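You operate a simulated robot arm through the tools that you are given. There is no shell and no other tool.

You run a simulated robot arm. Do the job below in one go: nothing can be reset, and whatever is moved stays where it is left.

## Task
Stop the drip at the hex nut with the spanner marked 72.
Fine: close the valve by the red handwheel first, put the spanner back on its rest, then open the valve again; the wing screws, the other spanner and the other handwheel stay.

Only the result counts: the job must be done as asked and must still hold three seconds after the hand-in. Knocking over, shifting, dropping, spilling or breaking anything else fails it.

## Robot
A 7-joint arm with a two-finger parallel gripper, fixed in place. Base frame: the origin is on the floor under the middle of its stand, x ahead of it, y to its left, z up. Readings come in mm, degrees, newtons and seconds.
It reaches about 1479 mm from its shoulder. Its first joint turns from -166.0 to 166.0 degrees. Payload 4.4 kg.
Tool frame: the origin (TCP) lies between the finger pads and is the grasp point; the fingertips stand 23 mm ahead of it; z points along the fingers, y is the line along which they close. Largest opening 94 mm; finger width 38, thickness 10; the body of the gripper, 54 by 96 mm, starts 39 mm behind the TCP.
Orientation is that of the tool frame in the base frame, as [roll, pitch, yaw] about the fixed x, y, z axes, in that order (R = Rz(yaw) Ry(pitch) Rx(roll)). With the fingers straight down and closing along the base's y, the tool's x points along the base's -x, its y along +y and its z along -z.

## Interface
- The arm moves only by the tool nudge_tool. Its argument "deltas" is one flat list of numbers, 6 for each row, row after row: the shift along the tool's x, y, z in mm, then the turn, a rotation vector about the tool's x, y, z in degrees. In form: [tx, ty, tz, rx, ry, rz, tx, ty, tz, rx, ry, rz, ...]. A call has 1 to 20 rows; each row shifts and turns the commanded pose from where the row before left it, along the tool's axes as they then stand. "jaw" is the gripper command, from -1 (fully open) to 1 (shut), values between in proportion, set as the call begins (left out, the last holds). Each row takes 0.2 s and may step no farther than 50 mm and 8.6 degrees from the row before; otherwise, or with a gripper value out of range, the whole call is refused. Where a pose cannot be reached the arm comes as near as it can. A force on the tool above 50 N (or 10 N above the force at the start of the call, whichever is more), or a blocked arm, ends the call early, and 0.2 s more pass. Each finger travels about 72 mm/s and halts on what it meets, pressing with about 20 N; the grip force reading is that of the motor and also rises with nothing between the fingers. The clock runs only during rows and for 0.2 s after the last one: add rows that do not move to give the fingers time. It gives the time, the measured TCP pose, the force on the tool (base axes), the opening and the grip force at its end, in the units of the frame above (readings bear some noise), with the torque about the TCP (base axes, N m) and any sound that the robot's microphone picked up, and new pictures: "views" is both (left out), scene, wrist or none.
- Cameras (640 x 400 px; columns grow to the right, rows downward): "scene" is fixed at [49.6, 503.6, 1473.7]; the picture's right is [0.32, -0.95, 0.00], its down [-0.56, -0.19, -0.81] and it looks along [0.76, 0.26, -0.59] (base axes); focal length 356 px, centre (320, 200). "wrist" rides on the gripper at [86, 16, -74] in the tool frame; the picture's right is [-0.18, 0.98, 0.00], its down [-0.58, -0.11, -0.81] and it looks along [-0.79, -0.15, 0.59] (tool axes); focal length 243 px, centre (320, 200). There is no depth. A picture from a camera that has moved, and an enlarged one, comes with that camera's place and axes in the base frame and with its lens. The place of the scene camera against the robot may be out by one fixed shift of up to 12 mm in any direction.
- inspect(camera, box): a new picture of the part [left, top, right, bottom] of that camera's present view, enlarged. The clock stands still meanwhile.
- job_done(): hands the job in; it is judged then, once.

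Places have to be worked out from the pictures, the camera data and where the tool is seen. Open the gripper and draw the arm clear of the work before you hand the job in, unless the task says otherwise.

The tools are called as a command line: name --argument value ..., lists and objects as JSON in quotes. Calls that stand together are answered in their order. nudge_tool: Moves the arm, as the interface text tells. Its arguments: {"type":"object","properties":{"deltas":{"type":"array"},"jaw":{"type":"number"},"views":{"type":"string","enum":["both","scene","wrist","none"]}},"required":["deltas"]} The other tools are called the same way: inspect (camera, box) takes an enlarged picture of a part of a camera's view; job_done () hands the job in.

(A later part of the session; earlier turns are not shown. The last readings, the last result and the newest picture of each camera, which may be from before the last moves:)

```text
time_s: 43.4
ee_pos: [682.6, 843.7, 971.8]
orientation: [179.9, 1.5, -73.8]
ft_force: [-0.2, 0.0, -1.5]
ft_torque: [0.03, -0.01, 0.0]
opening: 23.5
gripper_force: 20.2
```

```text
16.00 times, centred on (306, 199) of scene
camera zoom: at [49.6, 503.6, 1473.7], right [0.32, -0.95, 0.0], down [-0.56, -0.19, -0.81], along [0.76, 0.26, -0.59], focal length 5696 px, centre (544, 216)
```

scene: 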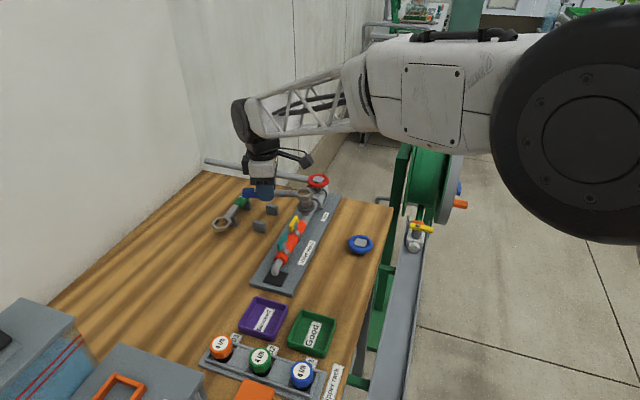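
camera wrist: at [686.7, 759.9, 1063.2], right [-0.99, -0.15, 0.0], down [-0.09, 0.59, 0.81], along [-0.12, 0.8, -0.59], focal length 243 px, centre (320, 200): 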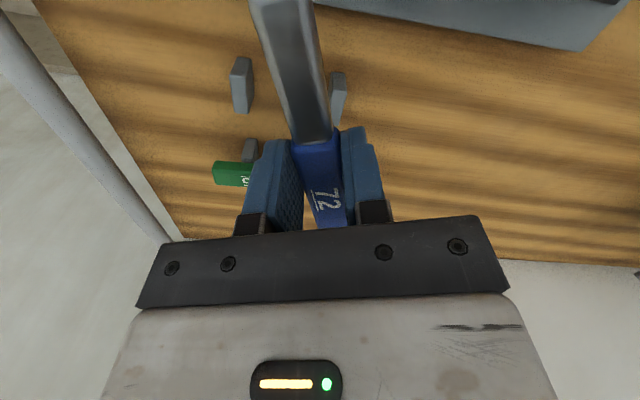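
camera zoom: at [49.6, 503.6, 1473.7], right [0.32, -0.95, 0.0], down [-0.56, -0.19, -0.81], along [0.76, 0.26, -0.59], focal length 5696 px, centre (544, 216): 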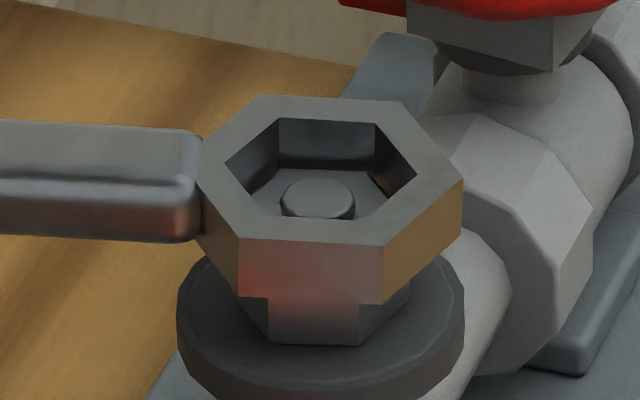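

The ring has dropped over the nut with zero force. I keep lowering, 1 mm at a time, to get solid engagement.

nudge_tool --deltas '[0, 0, 1, 0, 0, 0, 0, 0, 1, 0, 0, 0, 0, 0, 0, 0, 0, 0]' --views "none"

nudge_tool --deltas '[0, 0, 1, 0, 0, 0, 0, 0, 1, 0, 0, 0, 0, 0, 0, 0, 0, 0]' --views "none"

inspect --camera "scene" --box '[294, 188, 318, 210]'

```text
time_s: 44.2
ee_pos: [681.3, 845.5, 969.9]
orientation: [180.0, 1.7, -73.9]
ft_force: [0.3, 0.9, -0.7]
ft_torque: [0.0, 0.0, -0.01]
opening: 23.5
gripper_force: 20.1
```

```text
time_s: 45.0
ee_pos: [682.0, 844.3, 966.8]
orientation: [-180.0, 1.6, -73.8]
ft_force: [-0.3, 0.1, -0.3]
ft_torque: [0.01, 0.0, -0.02]
opening: 23.6
gripper_force: 20.2
```

```text
16.00 times, centred on (306, 199) of scene
camera zoom: at [49.6, 503.6, 1473.7], right [0.32, -0.95, 0.0], down [-0.56, -0.19, -0.81], along [0.76, 0.26, -0.59], focal length 5696 px, centre (544, 216)
```

zoom: 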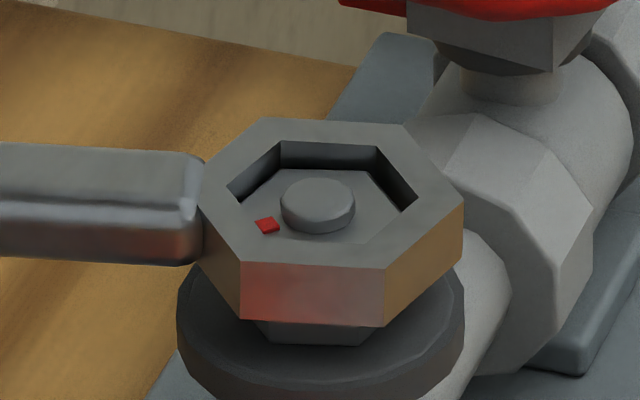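

The ring surrounds the nut with about 6 mm engagement and the red mark is visible at the front-left. I go 3 mm lower.

nudge_tool --deltas '[0, 0, 1, 0, 0, 0, 0, 0, 1, 0, 0, 0, 0, 0, 1, 0, 0, 0, 0, 0, 0, 0, 0, 0]'

inspect --camera "scene" --box '[294, 188, 318, 210]'

```text
time_s: 46.0
ee_pos: [680.9, 842.6, 964.3]
orientation: [-179.9, 1.6, -73.8]
ft_force: [0.6, 0.5, -1.7]
ft_torque: [0.02, 0.02, -0.02]
opening: 23.8
gripper_force: 20.2
camera wrist: at [691.4, 754.8, 1037.7], right [-1.0, -0.1, 0.01], down [-0.05, 0.57, 0.82], along [-0.08, 0.82, -0.57], focal length 243 px, centre (320, 200)
```

scene: 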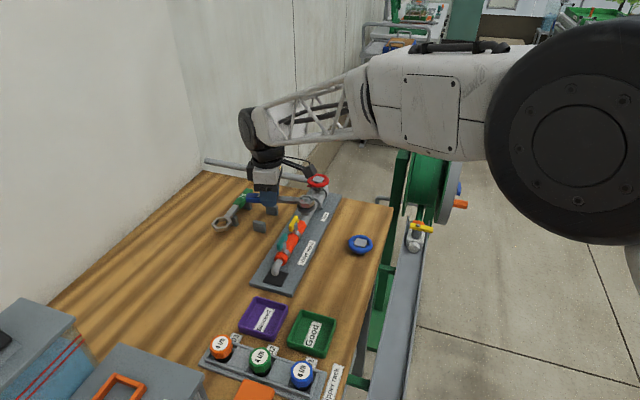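
wrist: 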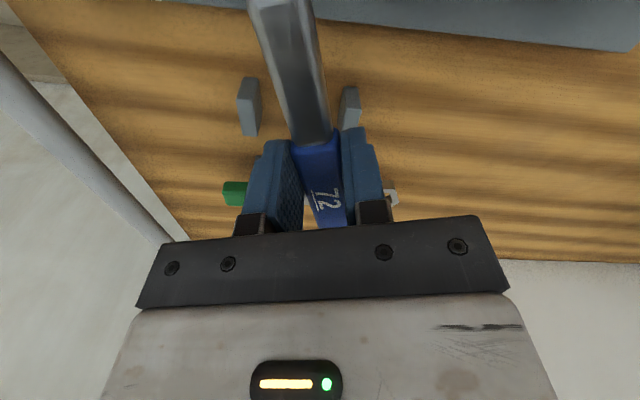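

```text
16.00 times, centred on (306, 199) of scene
camera zoom: at [49.6, 503.6, 1473.7], right [0.32, -0.95, 0.0], down [-0.56, -0.19, -0.81], along [0.76, 0.26, -0.59], focal length 5696 px, centre (544, 216)
```

zoom: 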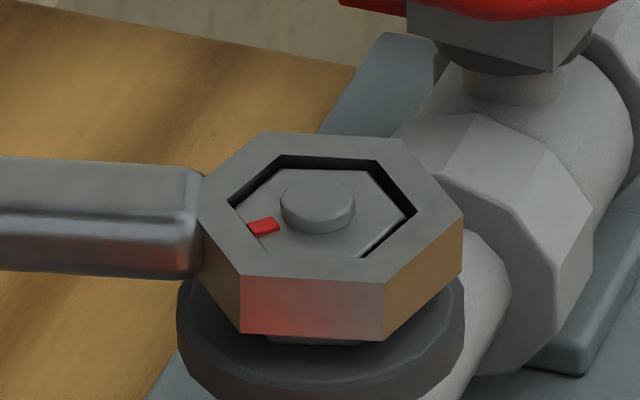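

The ring is fully engaged around the nut. I now turn the spanner clockwise about the nut axis (radius ≈ 87 mm), starting with 12°, and watch forces.

nudge_tool --deltas '[0.21, -6.09, 0, 0.11, 0, 4, 0.21, -6.09, 0, 0.11, 0, 4, 0.21, -6.09, 0, 0.11, 0, 4]' --views "none"

inspect --camera "scene" --box '[294, 188, 318, 210]'

```text
time_s: 46.8
ee_pos: [698.3, 847.2, 965.0]
orientation: [180.0, 1.6, -85.9]
ft_force: [-2.8, 3.4, -1.7]
ft_torque: [0.1, 0.08, -0.17]
opening: 23.5
gripper_force: 19.6
```

```text
16.00 times, centred on (306, 199) of scene
camera zoom: at [49.6, 503.6, 1473.7], right [0.32, -0.95, 0.0], down [-0.56, -0.19, -0.81], along [0.76, 0.26, -0.59], focal length 5696 px, centre (544, 216)
```

zoom: 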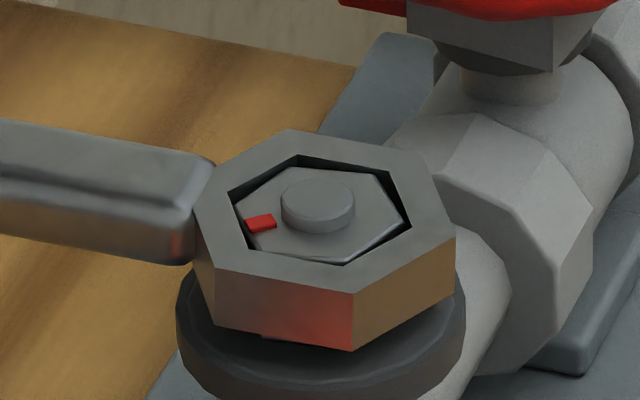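

The play is taken up (torque −0.17 N·m) and the nut has just begun to move. The ring is a bit too far distal, so I correct 0.5 mm and continue turning.

nudge_tool --deltas '[-0.4, -6.09, 0, 0.11, 0, 4, 0.21, -6.09, 0, 0.11, 0, 4, 0.21, -6.09, 0, 0.11, 0, 4]' --views "none"

inspect --camera "scene" --box '[294, 188, 318, 210]'

```text
time_s: 47.6
ee_pos: [719.1, 846.5, 963.9]
orientation: [180.0, 1.6, -97.9]
ft_force: [-7.2, -13.2, -3.6]
ft_torque: [-0.08, 0.1, -0.44]
opening: 23.5
gripper_force: 19.8
```

```text
16.00 times, centred on (306, 199) of scene
camera zoom: at [49.6, 503.6, 1473.7], right [0.32, -0.95, 0.0], down [-0.56, -0.19, -0.81], along [0.76, 0.26, -0.59], focal length 5696 px, centre (544, 216)
```

zoom: 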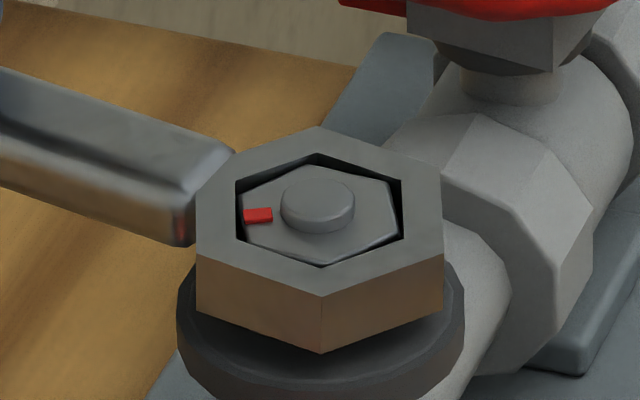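

The nut mark is moving with the spanner. The reaction (radial −14 N, couple −0.44) says my pivot radius is slightly off, so I relax with tx +0.8 and an extra 2° twist and then read the forces.

nudge_tool --deltas '[0.8, 0, 0, 0.06, 0, 2, 0, 0, 0, 0, 0, 0]' --views "none"

```text
time_s: 48.2
ee_pos: [718.6, 846.9, 965.1]
orientation: [-180.0, 1.7, -99.9]
ft_force: [10.6, 3.2, -2.2]
ft_torque: [0.13, -0.17, 0.87]
opening: 23.8
gripper_force: 20.2
```

The twist stiffness is about 0.65 N·m/deg, so the best compensation is +0.7°, and the nut itself turns nearly freely. I take back 1.3° and 0.2 mm and continue with radius 86.

nudge_tool --deltas '[-0.2, 0, 0, -0.04, 0, -1.3, 0.21, -6.0, 0, 0.11, 0, 4, 0.21, -6.0, 0, 0.11, 0, 4, 0, 0, 0, 0, 0, 0]' --views "none"

inspect --camera "scene" --box '[294, 188, 318, 210]'

```text
time_s: 49.2
ee_pos: [728.8, 844.0, 964.8]
orientation: [179.9, 1.6, -106.6]
ft_force: [3.8, -1.2, -0.4]
ft_torque: [-0.12, -0.02, 0.45]
opening: 23.6
gripper_force: 20.5
```

```text
16.00 times, centred on (306, 199) of scene
camera zoom: at [49.6, 503.6, 1473.7], right [0.32, -0.95, 0.0], down [-0.56, -0.19, -0.81], along [0.76, 0.26, -0.59], focal length 5696 px, centre (544, 216)
```

zoom: 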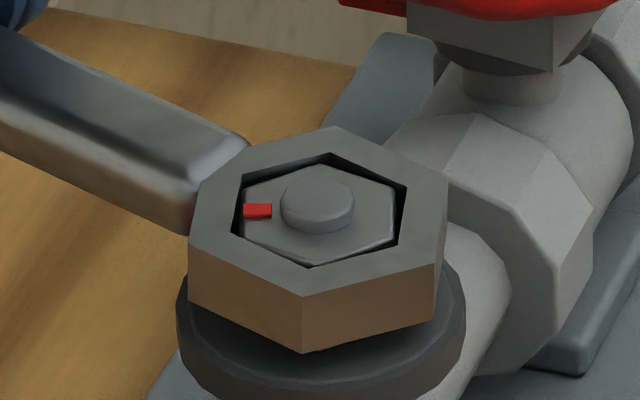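

The nut has turned about 25° with only about 0.1 N·m of resistance. I continue clockwise 12°, staying well clear of the red wheel.

nudge_tool --deltas '[0.1, -6.1, 0, 0.1, 0, 3.7, 0.21, -6.0, 0, 0.11, 0, 4, 0.21, -6.0, 0, 0.11, 0, 4, 0, 0, 0, 0, 0, 0]' --views "scene"

inspect --camera "scene" --box '[288, 178, 324, 210]'

```text
time_s: 50.2
ee_pos: [746.2, 838.1, 964.1]
orientation: [-179.9, 1.5, -118.2]
ft_force: [7.3, 2.5, 0.4]
ft_torque: [-0.1, -0.07, 0.55]
opening: 23.3
gripper_force: 20.0
```

scene: 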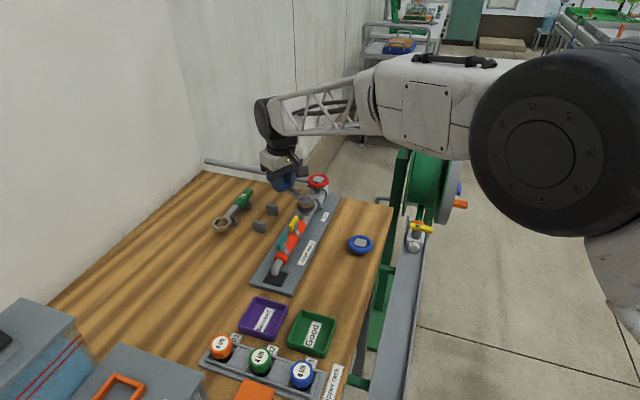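

```text
12.50 times, centred on (306, 194) of scene
camera zoom: at [49.6, 503.6, 1473.7], right [0.32, -0.95, 0.0], down [-0.56, -0.19, -0.81], along [0.76, 0.26, -0.59], focal length 4450 px, centre (495, 275)
```

zoom: 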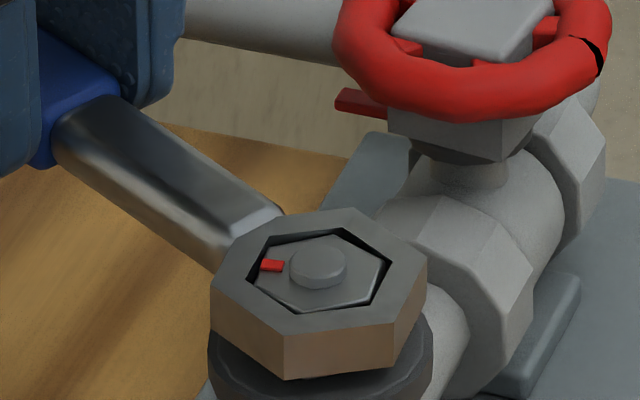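

The nut has turned about 37°, still with about 0.1 N·m. I continue another 12°.

nudge_tool --deltas '[0.21, -6.0, 0, 0.1, 0, 3.7, 0.21, -6.0, 0, 0.11, 0, 4, 0.21, -6.0, 0, 0.11, 0, 4, 0, 0, 0, 0, 0, 0]' --views "scene"

inspect --camera "scene" --box '[280, 172, 324, 212]'

```text
time_s: 51.2
ee_pos: [759.9, 826.9, 964.5]
orientation: [-180.0, 1.6, -130.0]
ft_force: [5.8, 14.9, -3.5]
ft_torque: [0.03, 0.0, 0.49]
opening: 23.7
gripper_force: 19.4
```

scene: 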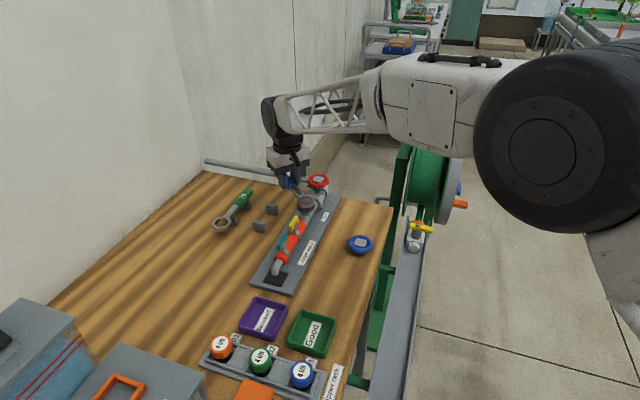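

```text
10.00 times, centred on (302, 192) of scene
camera zoom: at [49.6, 503.6, 1473.7], right [0.32, -0.95, 0.0], down [-0.56, -0.19, -0.81], along [0.76, 0.26, -0.59], focal length 3560 px, centre (500, 280)
```

zoom: 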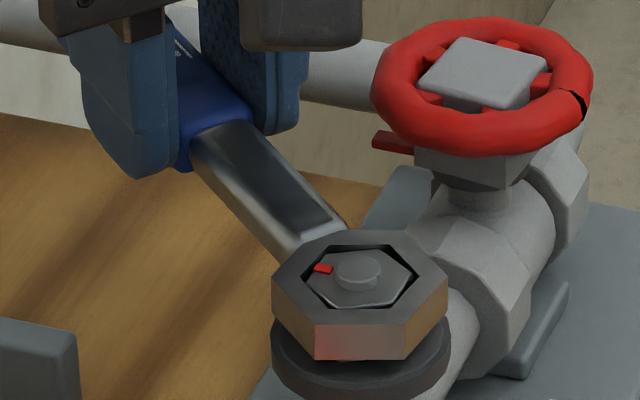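

Resistance has risen to about 0.9 N·m with the nut near 48°. I relieve the radial load with tx −0.5, turn a further 4°, and check.

nudge_tool --deltas '[-0.6, 0, 0, 0, 0, 0, 0, 0, 0, 0, 0, 0]' --views "none"

nudge_tool --deltas '[0.05, -3.0, 0, 0.05, 0, 2, 0.05, -3.0, 0, 0.05, 0, 2, 0, 0, 0, 0, 0, 0]' --views "none"

inspect --camera "scene" --box '[294, 188, 318, 210]'

```text
time_s: 51.8
ee_pos: [761.2, 826.9, 964.7]
orientation: [180.0, 1.5, -129.9]
ft_force: [-13.6, -6.4, -2.9]
ft_torque: [-0.46, 0.49, 0.42]
opening: 23.5
gripper_force: 20.0
```

```text
time_s: 52.6
ee_pos: [765.8, 825.1, 964.3]
orientation: [-179.9, 1.6, -133.9]
ft_force: [-17.6, 4.9, -8.2]
ft_torque: [-0.05, 0.31, 0.75]
opening: 23.7
gripper_force: 19.8
```

```text
16.00 times, centred on (306, 199) of scene
camera zoom: at [49.6, 503.6, 1473.7], right [0.32, -0.95, 0.0], down [-0.56, -0.19, -0.81], along [0.76, 0.26, -0.59], focal length 5696 px, centre (544, 216)
```

zoom: 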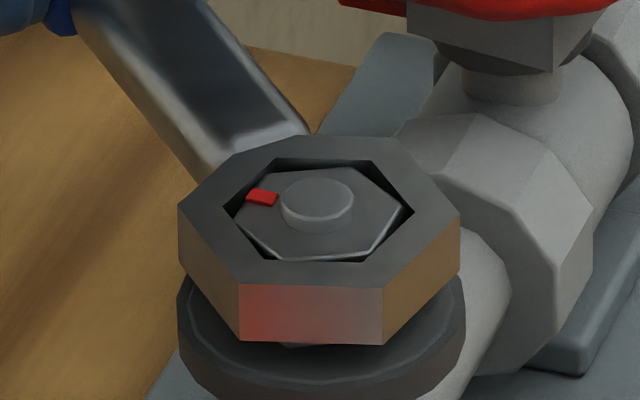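

The torque is up to 2.1 N·m and the mark no longer moves, so the nut appears to be against its stop. I apply 2° more as a final check and compare the mark.

nudge_tool --deltas '[0.05, -3.0, 0, 0.05, 0, 2, 0, 0, 0, 0, 0, 0]' --views "none"

inspect --camera "scene" --box '[294, 188, 318, 210]'

```text
time_s: 53.2
ee_pos: [767.4, 822.0, 964.2]
orientation: [179.9, 1.6, -135.9]
ft_force: [-18.3, 17.2, -11.7]
ft_torque: [0.13, 0.21, 0.68]
opening: 24.1
gripper_force: 20.1
```

```text
16.00 times, centred on (306, 199) of scene
camera zoom: at [49.6, 503.6, 1473.7], right [0.32, -0.95, 0.0], down [-0.56, -0.19, -0.81], along [0.76, 0.26, -0.59], focal length 5696 px, centre (544, 216)
```

zoom: 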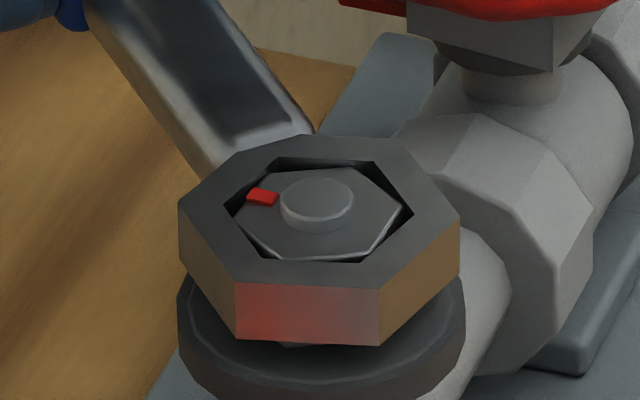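

The torque reached 2.8 N·m with no mark movement, so the nut is tight at its stop, having turned about 47°. I back off about 15° counter-clockwise within the hex play to release the load.

nudge_tool --deltas '[0.15, 5.2, 0, -0.1, 0, -3.5, 0.15, 5.2, 0, -0.1, 0, -3.5, 0.15, 5.2, 0, -0.1, 0, -3.5, 0, 0, 0, 0, 0, 0]' --views "none"

inspect --camera "scene" --box '[294, 188, 318, 210]'

```text
time_s: 54.2
ee_pos: [755.9, 831.8, 965.6]
orientation: [180.0, 1.6, -125.4]
ft_force: [-2.6, -2.7, -0.2]
ft_torque: [-0.08, 0.1, -0.07]
opening: 23.6
gripper_force: 19.8
```

```text
16.00 times, centred on (306, 199) of scene
camera zoom: at [49.6, 503.6, 1473.7], right [0.32, -0.95, 0.0], down [-0.56, -0.19, -0.81], along [0.76, 0.26, -0.59], focal length 5696 px, centre (544, 216)
```

zoom: 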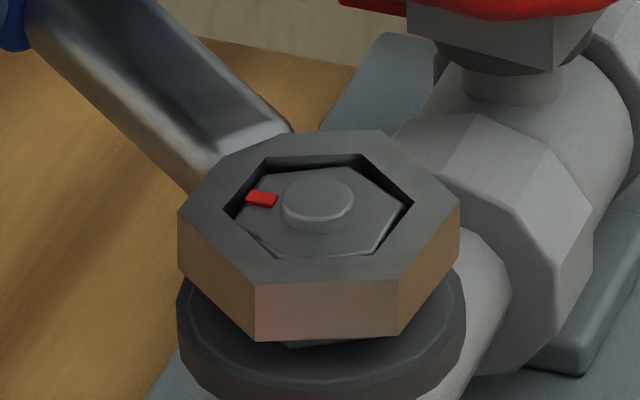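

The load is nearly zero and the mark is unchanged. I lift the ring straight up off the nut (compensating the 1.6° tool tilt).

nudge_tool --deltas '[0.15, 0, -1, 0, 0, 0, -0.06, 0, -2, 0, 0, 0, -0.06, 0, -2, 0, 0, 0, -0.06, 0, -2, 0, 0, 0, 0, 0, 0, 0, 0, 0]' --views "none"

inspect --camera "scene" --box '[294, 188, 318, 210]'

```text
time_s: 55.4
ee_pos: [756.2, 832.7, 971.9]
orientation: [-179.9, 1.6, -125.4]
ft_force: [1.4, 0.0, -1.1]
ft_torque: [0.01, -0.04, 0.1]
opening: 23.3
gripper_force: 19.6
```

```text
16.00 times, centred on (306, 199) of scene
camera zoom: at [49.6, 503.6, 1473.7], right [0.32, -0.95, 0.0], down [-0.56, -0.19, -0.81], along [0.76, 0.26, -0.59], focal length 5696 px, centre (544, 216)
```

zoom: 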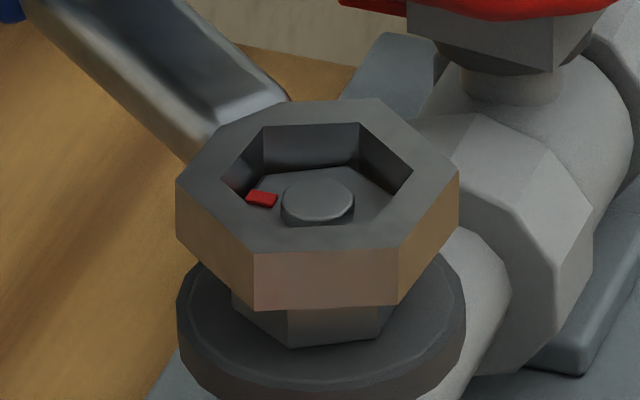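

Lifting cleanly with near-zero force. I continue up until the ring is well clear of the nut.

nudge_tool --deltas '[-0.06, 0, -2, 0, 0, 0, -0.06, 0, -2, 0, 0, 0, -0.06, 0, -2, 0, 0, 0, -0.15, 0, -5, 0, 0, 0, -0.6, 0, -20, 0, 0, 0, -0.6, 0, -20, 0, 0, 0, 0, 0, 0, 0, 0, 0]' --views "scene"

inspect --camera "scene" --box '[270, 165, 340, 225]'

```text
time_s: 57.0
ee_pos: [755.8, 833.0, 1022.4]
orientation: [180.0, 1.6, -125.4]
ft_force: [-0.4, 0.5, -0.9]
ft_torque: [0.02, -0.01, -0.02]
opening: 23.2
gripper_force: 20.2
```

scene: 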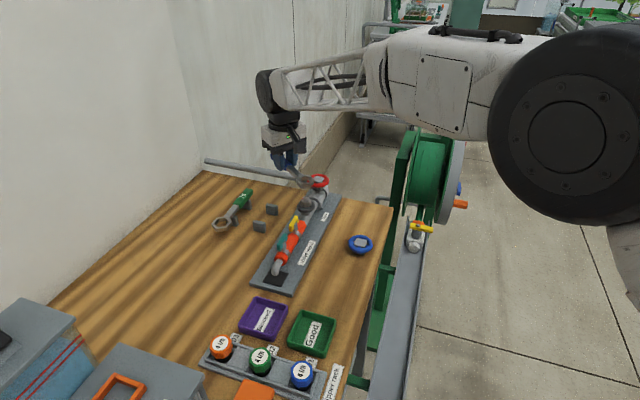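

```text
6.67 times, centred on (305, 195) of scene
camera zoom: at [49.6, 503.6, 1473.7], right [0.32, -0.95, 0.0], down [-0.56, -0.19, -0.81], along [0.76, 0.26, -0.59], focal length 2373 px, centre (420, 233)
```

zoom: 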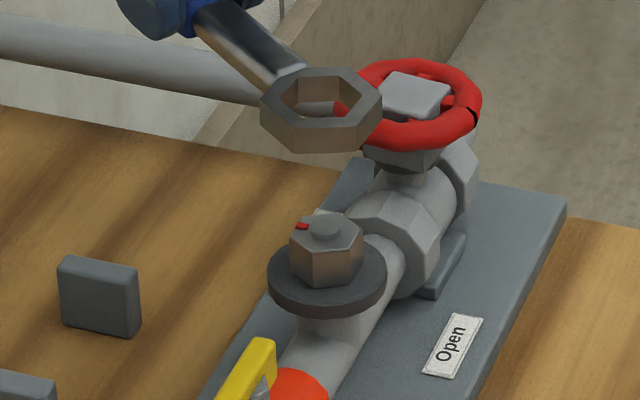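

The nut is tight, with its mark now pointing back-left, and the spanner is free. I carry the spanner back above its rest at z≈1022 and rotate it to lie along x again.

nudge_tool --deltas '[-0.3, 32.3, 0, 0, 0, 0, -0.3, 32.3, 0, 0, 0, 0, 0, 0, 0, 0.218, 0, 7.797, 0, 0, 0, 0.218, 0, 7.797, 0, 0, 0, 0.218, 0, 7.797, 0, 0, 0, 0.218, 0, 7.797, 0, 0, 0, 0.218, 0, 7.797, 0, 0, 0, 0.218, 0, 7.797, 0, 0, 0, 0.218, 0, 7.797, 0, 0, 0, 0, 0, 0]'

inspect --camera "wrist" --box '[200, 0, 440, 240]'

inspect --camera "scene" --box '[230, 170, 310, 250]'

```text
time_s: 59.2
ee_pos: [704.4, 869.4, 1024.1]
orientation: [179.9, 1.5, 179.9]
ft_force: [0.1, -0.7, -1.9]
ft_torque: [0.01, -0.03, 0.04]
opening: 23.6
gripper_force: 19.7
camera wrist: at [616.5, 886.8, 1095.9], right [0.19, 0.98, 0.01], down [0.56, -0.11, 0.82], along [0.81, -0.15, -0.57], focal length 243 px, centre (320, 200)
```

scene: 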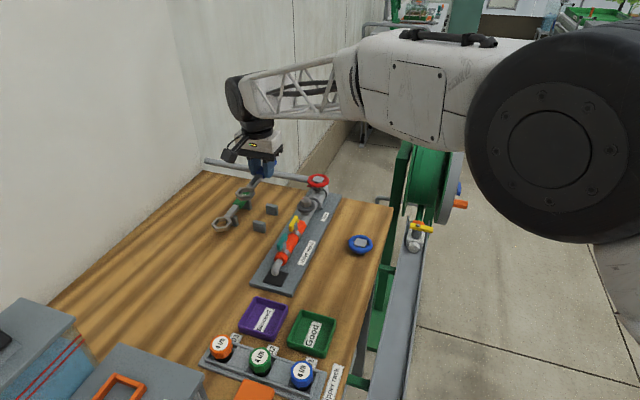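
wrist: 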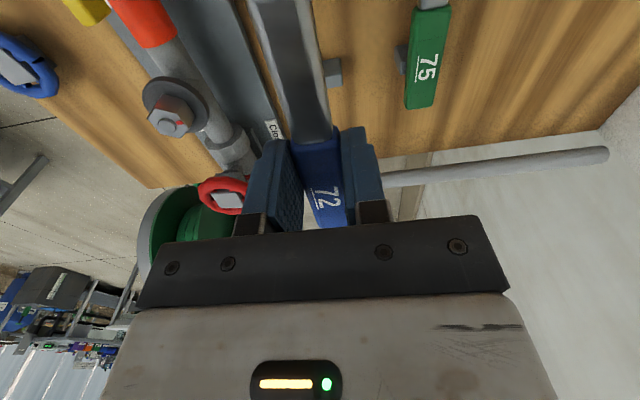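

```text
1.67 times, centred on (320, 120) of wrist
camera zoom: at [616.5, 886.8, 1095.9], right [0.19, 0.98, 0.01], down [0.56, -0.11, 0.82], along [0.81, -0.15, -0.57], focal length 404 px, centre (320, 333)
```

zoom: 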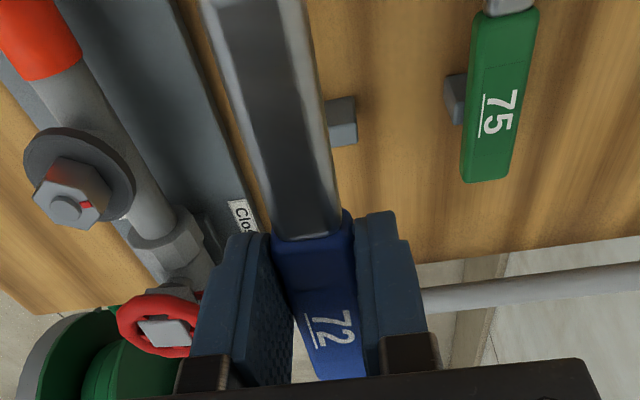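

```text
5.00 times, centred on (270, 210) of scene
camera zoom: at [49.6, 503.6, 1473.7], right [0.32, -0.95, 0.0], down [-0.56, -0.19, -0.81], along [0.76, 0.26, -0.59], focal length 1780 px, centre (570, 150)
```

zoom: 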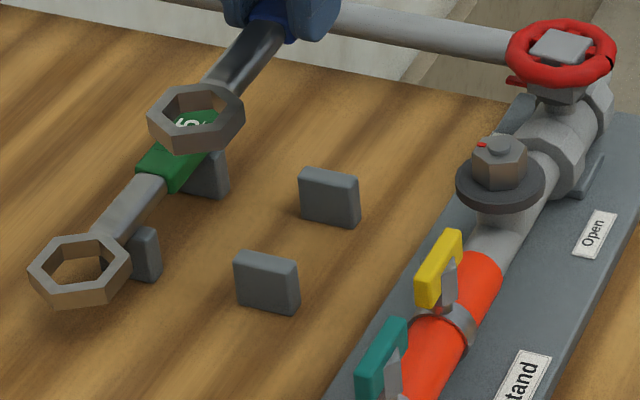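

The spanner sits in the grip just as at pickup. TCP is (704.5, 870.8, 1024.3) from the camera pose, so I correct −1.4 mm in x and descend to about 15 mm above the rest for a check.

nudge_tool --deltas '[2.66, -0.3, 45, 0, 0, 0, 1.26, 0, 45, 0, 0, 0, 0.14, 0, 5, 0, 0, 0, 0, 0, 0, 0, 0, 0]'

inspect --camera "scene" --box '[230, 170, 310, 250]'

inspect --camera "wrist" --box '[200, 0, 440, 240]'

```text
time_s: 60.2
ee_pos: [701.9, 869.6, 927.9]
orientation: [180.0, 1.6, 180.0]
ft_force: [-0.7, -0.6, -0.8]
ft_torque: [0.03, -0.04, 0.02]
opening: 23.8
gripper_force: 19.8
camera wrist: at [615.0, 886.2, 1000.9], right [0.19, 0.98, 0.01], down [0.56, -0.11, 0.82], along [0.81, -0.15, -0.57], focal length 243 px, centre (320, 200)
```

scene: 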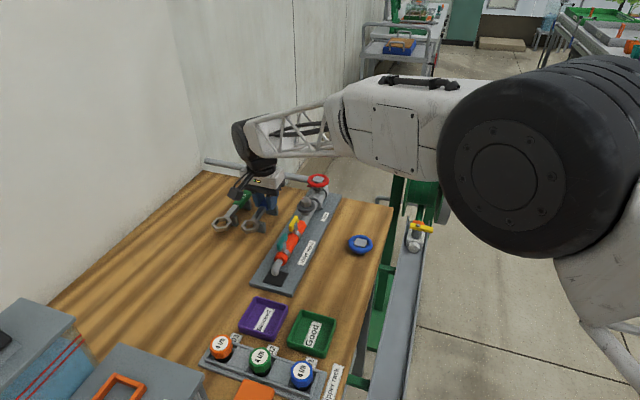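
wrist: 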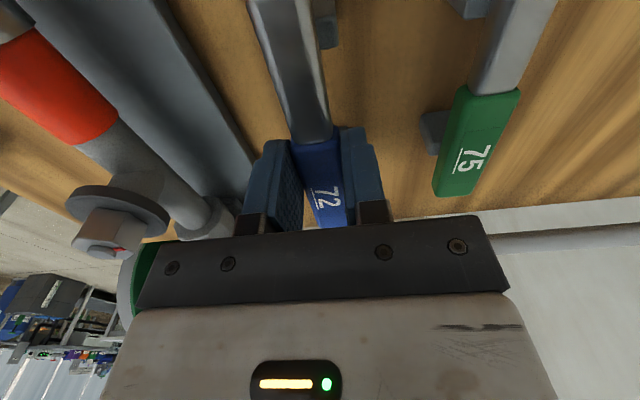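

```text
5.00 times, centred on (270, 210) of scene
camera zoom: at [49.6, 503.6, 1473.7], right [0.32, -0.95, 0.0], down [-0.56, -0.19, -0.81], along [0.76, 0.26, -0.59], focal length 1780 px, centre (570, 150)
```

zoom: 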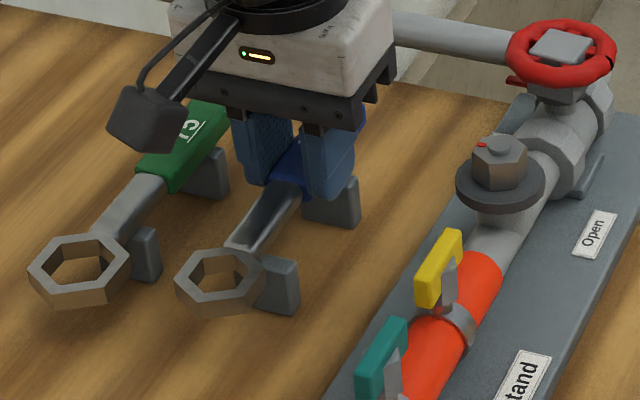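

```text
1.67 times, centred on (320, 120) of wrist
camera zoom: at [615.0, 886.2, 1000.9], right [0.19, 0.98, 0.01], down [0.56, -0.11, 0.82], along [0.81, -0.15, -0.57], focal length 404 px, centre (320, 333)
```

zoom: 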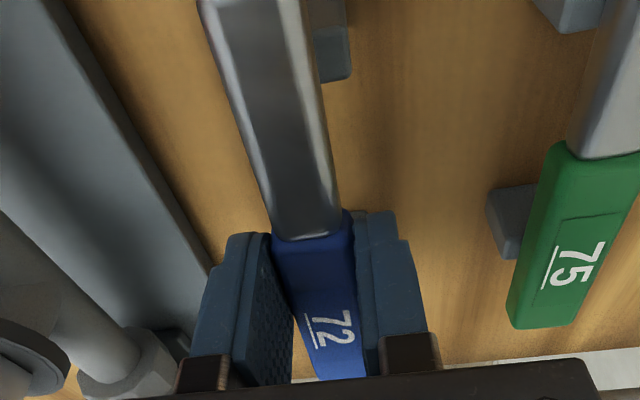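

I am 16 mm above the pickup height, with the ring and handle over their posts. I descend to within about 2 mm and then feel for contact.

nudge_tool --deltas '[0.2, 0.2, 7, 0, 0, 0, 0.2, 0, 6, 0, 0, 0, 0, 0, 0, 0, 0, 0]' --views "none"

nudge_tool --deltas '[0, 0, 1, 0, 0, 0, 0, 0, 0, 0, 0, 0]' --views "none"

inspect --camera "scene" --box '[240, 188, 290, 240]'

```text
time_s: 61.0
ee_pos: [702.2, 871.8, 915.7]
orientation: [180.0, 1.5, -180.0]
ft_force: [0.7, -0.2, -0.4]
ft_torque: [0.0, 0.02, -0.03]
opening: 23.4
gripper_force: 20.2
```

```text
time_s: 61.6
ee_pos: [701.3, 869.3, 914.5]
orientation: [180.0, 1.6, 179.9]
ft_force: [0.5, 0.7, -1.4]
ft_torque: [-0.04, -0.01, 0.01]
opening: 23.6
gripper_force: 19.8
```

```text
7.69 times, centred on (265, 214) of scene
camera zoom: at [49.6, 503.6, 1473.7], right [0.32, -0.95, 0.0], down [-0.56, -0.19, -0.81], along [0.76, 0.26, -0.59], focal length 2738 px, centre (743, 92)
```

zoom: 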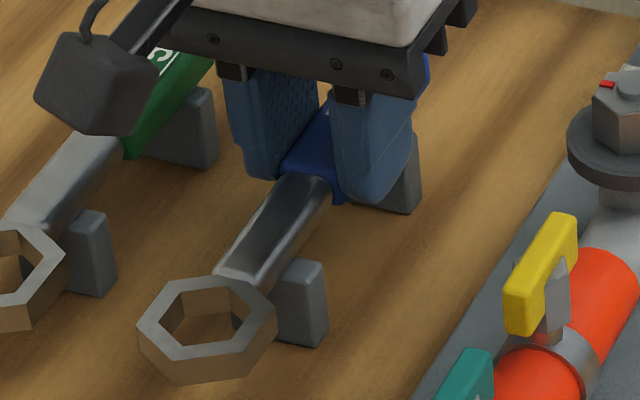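

The ring is within about 1.5 mm of its original place in the picture. I keep lowering in 0.5 mm steps until contact.

nudge_tool --deltas '[0, 0, 0.6, 0, 0, 0, 0, 0, 0, 0, 0, 0]' --views "none"

nudge_tool --deltas '[0, 0, 0.6, 0, 0, 0, 0, 0, 0, 0, 0, 0]' --views "none"

inspect --camera "scene" --box '[240, 188, 290, 240]'

```text
time_s: 62.2
ee_pos: [703.0, 869.5, 913.1]
orientation: [-180.0, 1.7, 179.9]
ft_force: [-0.5, -0.3, -0.6]
ft_torque: [0.0, 0.01, 0.03]
opening: 23.4
gripper_force: 19.8
```

```text
time_s: 62.8
ee_pos: [701.1, 869.6, 911.4]
orientation: [-180.0, 1.7, 179.9]
ft_force: [0.3, 0.1, -0.3]
ft_torque: [0.02, -0.03, 0.02]
opening: 23.5
gripper_force: 19.6
```

```text
7.69 times, centred on (265, 214) of scene
camera zoom: at [49.6, 503.6, 1473.7], right [0.32, -0.95, 0.0], down [-0.56, -0.19, -0.81], along [0.76, 0.26, -0.59], focal length 2738 px, centre (743, 92)
```

zoom: 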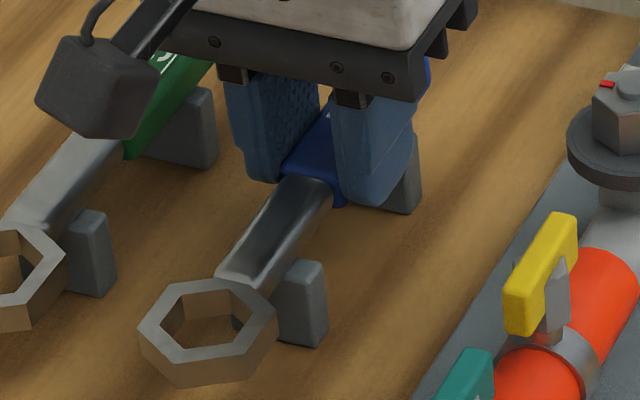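

No contact yet at TCP z ≈ 914. I lower further.

nudge_tool --deltas '[0, 0, 0.5, 0, 0, 0, 0, 0, 0, 0, 0, 0]' --views "none"

nudge_tool --deltas '[0, 0, 0.5, 0, 0, 0, 0, 0, 0, 0, 0, 0]' --views "none"

nudge_tool --deltas '[0, 0, 0.5, 0, 0, 0, 0, 0, 0, 0, 0, 0]' --views "wrist"

inspect --camera "scene" --box '[240, 188, 290, 240]'

```text
time_s: 63.4
ee_pos: [701.5, 869.3, 912.8]
orientation: [179.9, 1.6, 179.9]
ft_force: [0.1, -1.2, 0.2]
ft_torque: [0.0, 0.11, 0.0]
opening: 23.4
gripper_force: 20.4
```

```text
time_s: 64.0
ee_pos: [701.9, 869.2, 912.4]
orientation: [179.9, 1.7, 179.9]
ft_force: [-0.8, -1.1, 7.0]
ft_torque: [-0.04, 0.44, 0.06]
opening: 23.4
gripper_force: 20.5
```

```text
time_s: 64.6
ee_pos: [703.1, 869.4, 911.6]
orientation: [179.9, 1.6, 179.9]
ft_force: [-3.6, -1.1, 12.7]
ft_torque: [-0.02, 0.36, 0.08]
opening: 23.6
gripper_force: 20.0
camera wrist: at [615.0, 887.0, 985.3], right [0.18, 0.98, 0.01], down [0.56, -0.11, 0.82], along [0.81, -0.15, -0.57], focal length 243 px, centre (320, 200)
```

wrist: 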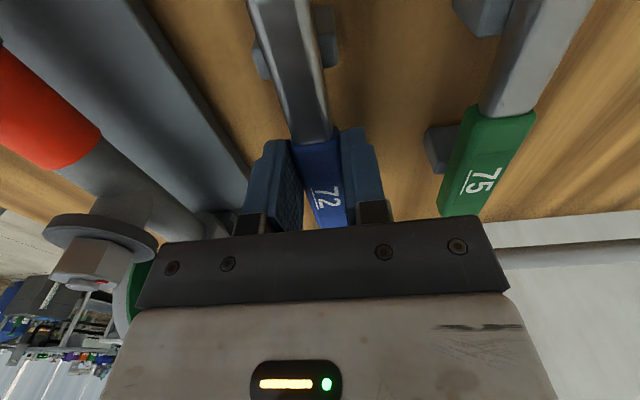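

```text
7.69 times, centred on (265, 214) of scene
camera zoom: at [49.6, 503.6, 1473.7], right [0.32, -0.95, 0.0], down [-0.56, -0.19, -0.81], along [0.76, 0.26, -0.59], focal length 2738 px, centre (743, 92)
```

zoom: 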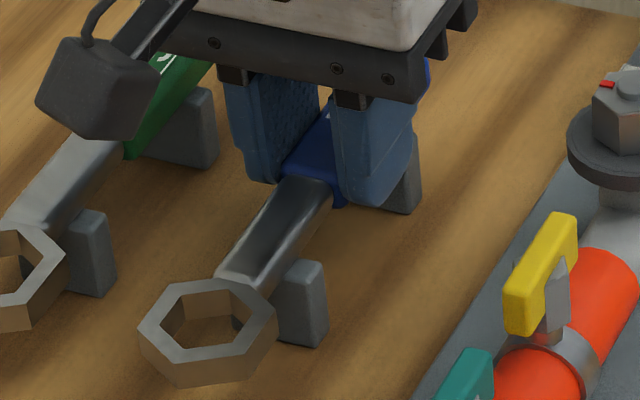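

Contact is now on both posts (torque shows support on both sides) at the original height. I relieve the press slightly, then open the jaws only to about 50 mm to stay clear of the 75 spanner.

nudge_tool --deltas '[0, 0, -0.6, 0, 0, 0, 0, 0, 0, 0, 0, 0]' --views "none"

nudge_tool --deltas '[0, 0, 0, 0, 0, 0, 0, 0, 0, 0, 0, 0, 0, 0, 0, 0, 0, 0]' --jaw -0.06 --views "wrist"

inspect --camera "scene" --box '[240, 188, 290, 240]'

```text
time_s: 65.2
ee_pos: [703.2, 871.0, 912.7]
orientation: [-180.0, 1.6, 179.9]
ft_force: [-1.5, 5.7, 13.6]
ft_torque: [0.08, 0.08, -0.01]
opening: 23.5
gripper_force: 19.8
```

```text
time_s: 66.0
ee_pos: [703.1, 870.0, 911.5]
orientation: [-179.9, 1.6, 179.9]
ft_force: [0.5, -0.1, 1.0]
ft_torque: [0.01, 0.01, 0.03]
opening: 49.9
gripper_force: 0.0
camera wrist: at [615.2, 886.7, 984.5], right [0.19, 0.98, 0.0], down [0.56, -0.11, 0.82], along [0.81, -0.15, -0.57], focal length 243 px, centre (320, 200)
```

wrist: 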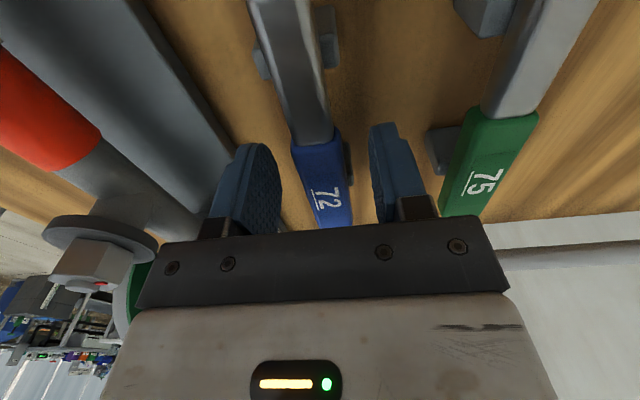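

```text
7.69 times, centred on (265, 214) of scene
camera zoom: at [49.6, 503.6, 1473.7], right [0.32, -0.95, 0.0], down [-0.56, -0.19, -0.81], along [0.76, 0.26, -0.59], focal length 2738 px, centre (743, 92)
```

zoom: 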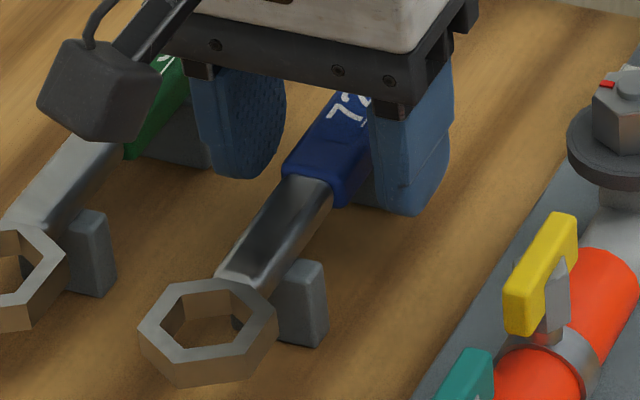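

The spanner rests on its posts and the fingers are clear. I rise straight up and re-level the tool.

nudge_tool --deltas '[-0.28, 0, -10, 0, 0, 0, -0.56, 0, -20, 0, 0, 0, -1.12, 0, -40, 0, 0, 0, -1.12, 0, -40, 0, 0, 0, 0, 0, 0, 0, 1.6, 0, 0, 0, 0, 0, 0, 0]'

inspect --camera "scene" --box '[200, 150, 360, 270]'

inspect --camera "wrist" --box '[200, 0, 440, 200]'

```text
time_s: 67.4
ee_pos: [703.1, 870.5, 1022.6]
orientation: [-179.9, 0.0, -180.0]
ft_force: [-0.6, 0.0, 0.0]
ft_torque: [-0.02, -0.02, -0.03]
opening: 49.8
gripper_force: 0.2
camera wrist: at [617.4, 886.7, 1097.5], right [0.18, 0.98, 0.0], down [0.58, -0.11, 0.81], along [0.79, -0.15, -0.59], focal length 243 px, centre (320, 200)
```

scene: 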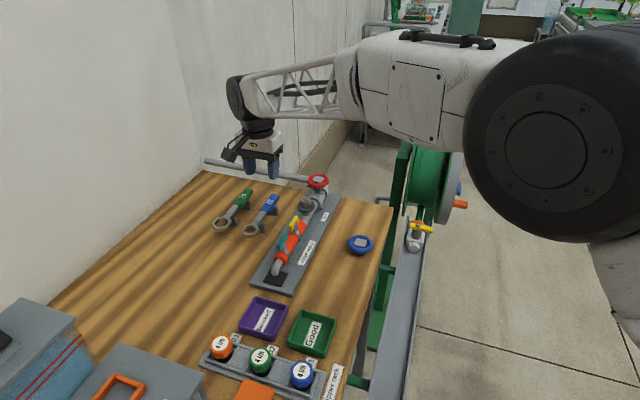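
wrist: 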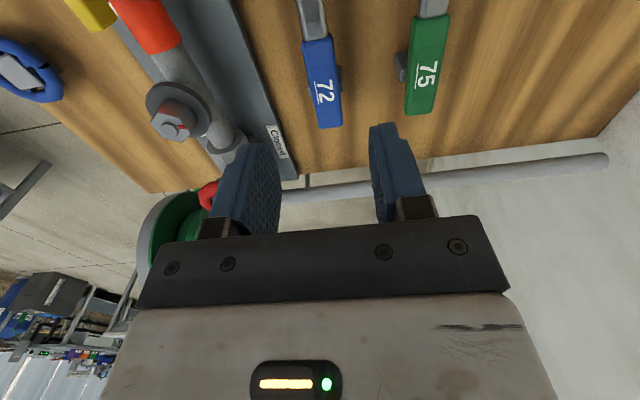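

```text
3.33 times, centred on (280, 210) of scene
camera zoom: at [49.6, 503.6, 1473.7], right [0.32, -0.95, 0.0], down [-0.56, -0.19, -0.81], along [0.76, 0.26, -0.59], focal length 1187 px, centre (453, 167)
```

zoom: 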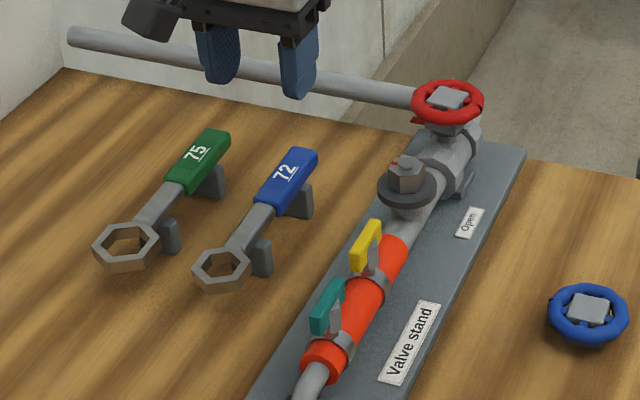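

```text
2.00 times, centred on (320, 100) of wrist
camera zoom: at [617.4, 886.7, 1097.5], right [0.18, 0.98, 0.0], down [0.58, -0.11, 0.81], along [0.79, -0.15, -0.59], focal length 485 px, centre (320, 400)
```

zoom: 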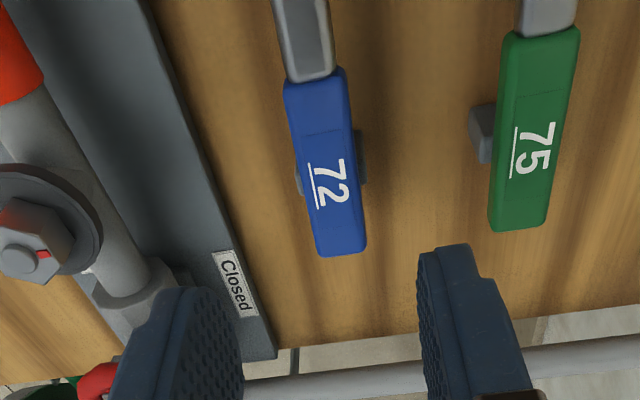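

The 72 spanner is back in its original place, matching the first pictures. Now I turn to yaw 90°, open the jaws, and go above the red wheel at about (794, 760.5).

nudge_tool --deltas '[0, 0, 0, 0, 0, 8.2, 0, 0, 0, 0, 0, 8.2, 0, 0, 0, 0, 0, 8.2, 0, 0, 0, 0, 0, 8.2, 0, 0, 0, 0, 0, 8.2, 0, 0, 0, 0, 0, 8.2, 0, 0, 0, 0, 0, 8.2, 0, 0, 0, 0, 0, 8.2, 0, 0, 0, 0, 0, 8.2, 0, 0, 0, 0, 0, 8.2, 0, 0, 0, 0, 0, 8.0, -27.55, 22.65, 0, 0, 0, 0, -27.55, 22.65, 0, 0, 0, 0, -27.55, 22.65, 0, 0, 0, 0, -27.55, 22.65, 0, 0, 0, 0, 0, 0, 0, 0, 0, 0]' --jaw -1

inspect --camera "wrist" --box '[200, 0, 440, 200]'

```text
time_s: 70.8
ee_pos: [792.9, 758.8, 1021.8]
orientation: [-179.9, 0.1, 89.9]
ft_force: [0.1, -0.1, 0.1]
ft_torque: [-0.02, 0.01, 0.0]
opening: 94.0
gripper_force: 0.0
camera wrist: at [810.7, 845.6, 1097.3], right [0.98, -0.19, 0.0], down [-0.11, -0.58, 0.81], along [-0.15, -0.79, -0.59], focal length 243 px, centre (320, 200)
```

scene: 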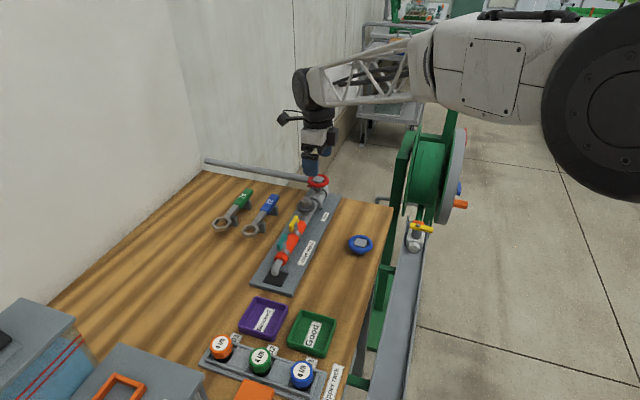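
wrist: 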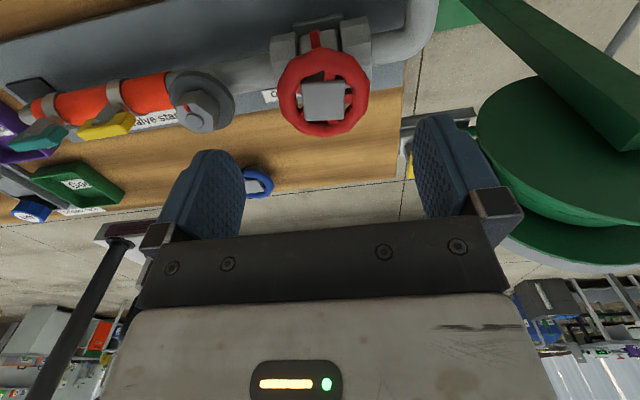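

```text
2.00 times, centred on (320, 100) of wrist
camera zoom: at [810.7, 845.6, 1097.3], right [0.98, -0.19, 0.0], down [-0.11, -0.58, 0.81], along [-0.15, -0.79, -0.59], focal length 485 px, centre (320, 400)
```

zoom: 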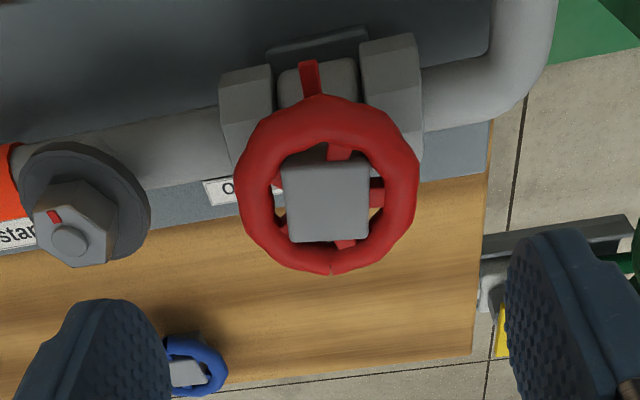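

The wheel appears at about (796, 760.5). I correct slightly and descend to rim height.

nudge_tool --deltas '[0.9, 1.3, 20, 0, 0, 0, 0, 0, 20, 0, 0, 0, 0, 0, 19, 0, 0, 0, 0, 0, 0, 0, 0, 0]' --views "wrist"

inspect --camera "scene" --box '[280, 140, 360, 220]'

```text
time_s: 71.8
ee_pos: [793.6, 760.0, 963.8]
orientation: [-180.0, 0.0, 89.9]
ft_force: [0.6, -0.1, 0.2]
ft_torque: [0.05, -0.01, -0.04]
opening: 94.0
gripper_force: 0.1
camera wrist: at [811.3, 846.8, 1038.4], right [0.98, -0.19, 0.0], down [-0.11, -0.58, 0.81], along [-0.15, -0.79, -0.59], focal length 243 px, centre (320, 200)
```

wrist: 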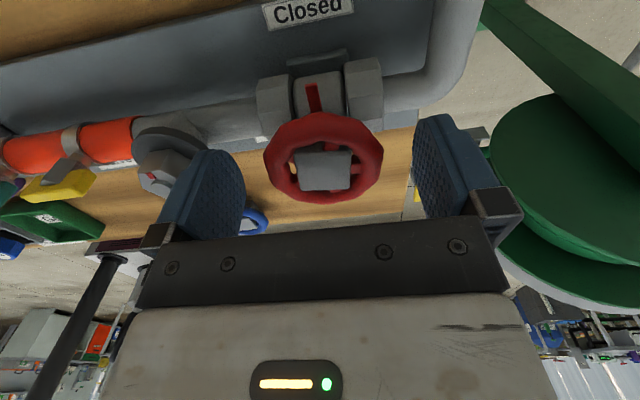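

```text
5.00 times, centred on (320, 180) of scene
camera zoom: at [49.6, 503.6, 1473.7], right [0.32, -0.95, 0.0], down [-0.56, -0.19, -0.81], along [0.76, 0.26, -0.59], focal length 1780 px, centre (320, 300)
```

zoom: 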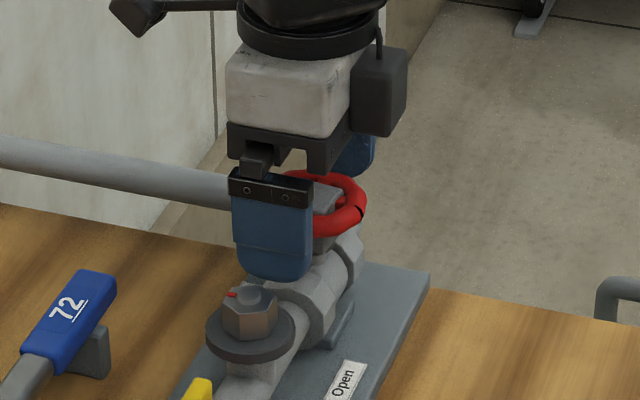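

The wheel is centred between the fingers. I close on the rim.

nudge_tool --deltas '[0, 0, 0, 0, 0, 0, 0, 0, 0, 0, 0, 0, 0, 0, 0, 0, 0, 0]' --jaw 1 --views "none"

```text
time_s: 72.6
ee_pos: [795.2, 760.2, 964.1]
orientation: [-180.0, 0.0, 89.9]
ft_force: [3.8, 2.9, -0.3]
ft_torque: [0.06, -0.09, 0.02]
opening: 57.5
gripper_force: 20.3
```

Gripped and well centred (side force about 4 N). I turn counter-clockwise to open, in stages.

nudge_tool --deltas '[0, 0, 0, 0, 0, -4, 0, 0, 0, 0, 0, -7, 0, 0, 0, 0, 0, -8, 0, 0, 0, 0, 0, -8]' --views "none"

inspect --camera "scene" --box '[250, 140, 350, 300]'

```text
time_s: 73.6
ee_pos: [794.0, 760.2, 963.3]
orientation: [180.0, 0.0, 117.0]
ft_force: [3.8, 0.6, 4.5]
ft_torque: [-0.06, -0.02, 0.0]
opening: 57.2
gripper_force: 20.8
```

```text
2.50 times, centred on (300, 220) of scene
camera zoom: at [49.6, 503.6, 1473.7], right [0.32, -0.95, 0.0], down [-0.56, -0.19, -0.81], along [0.76, 0.26, -0.59], focal length 890 px, centre (370, 150)
```

zoom: 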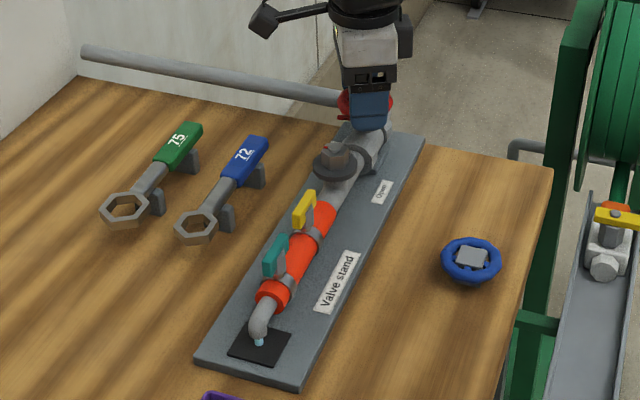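

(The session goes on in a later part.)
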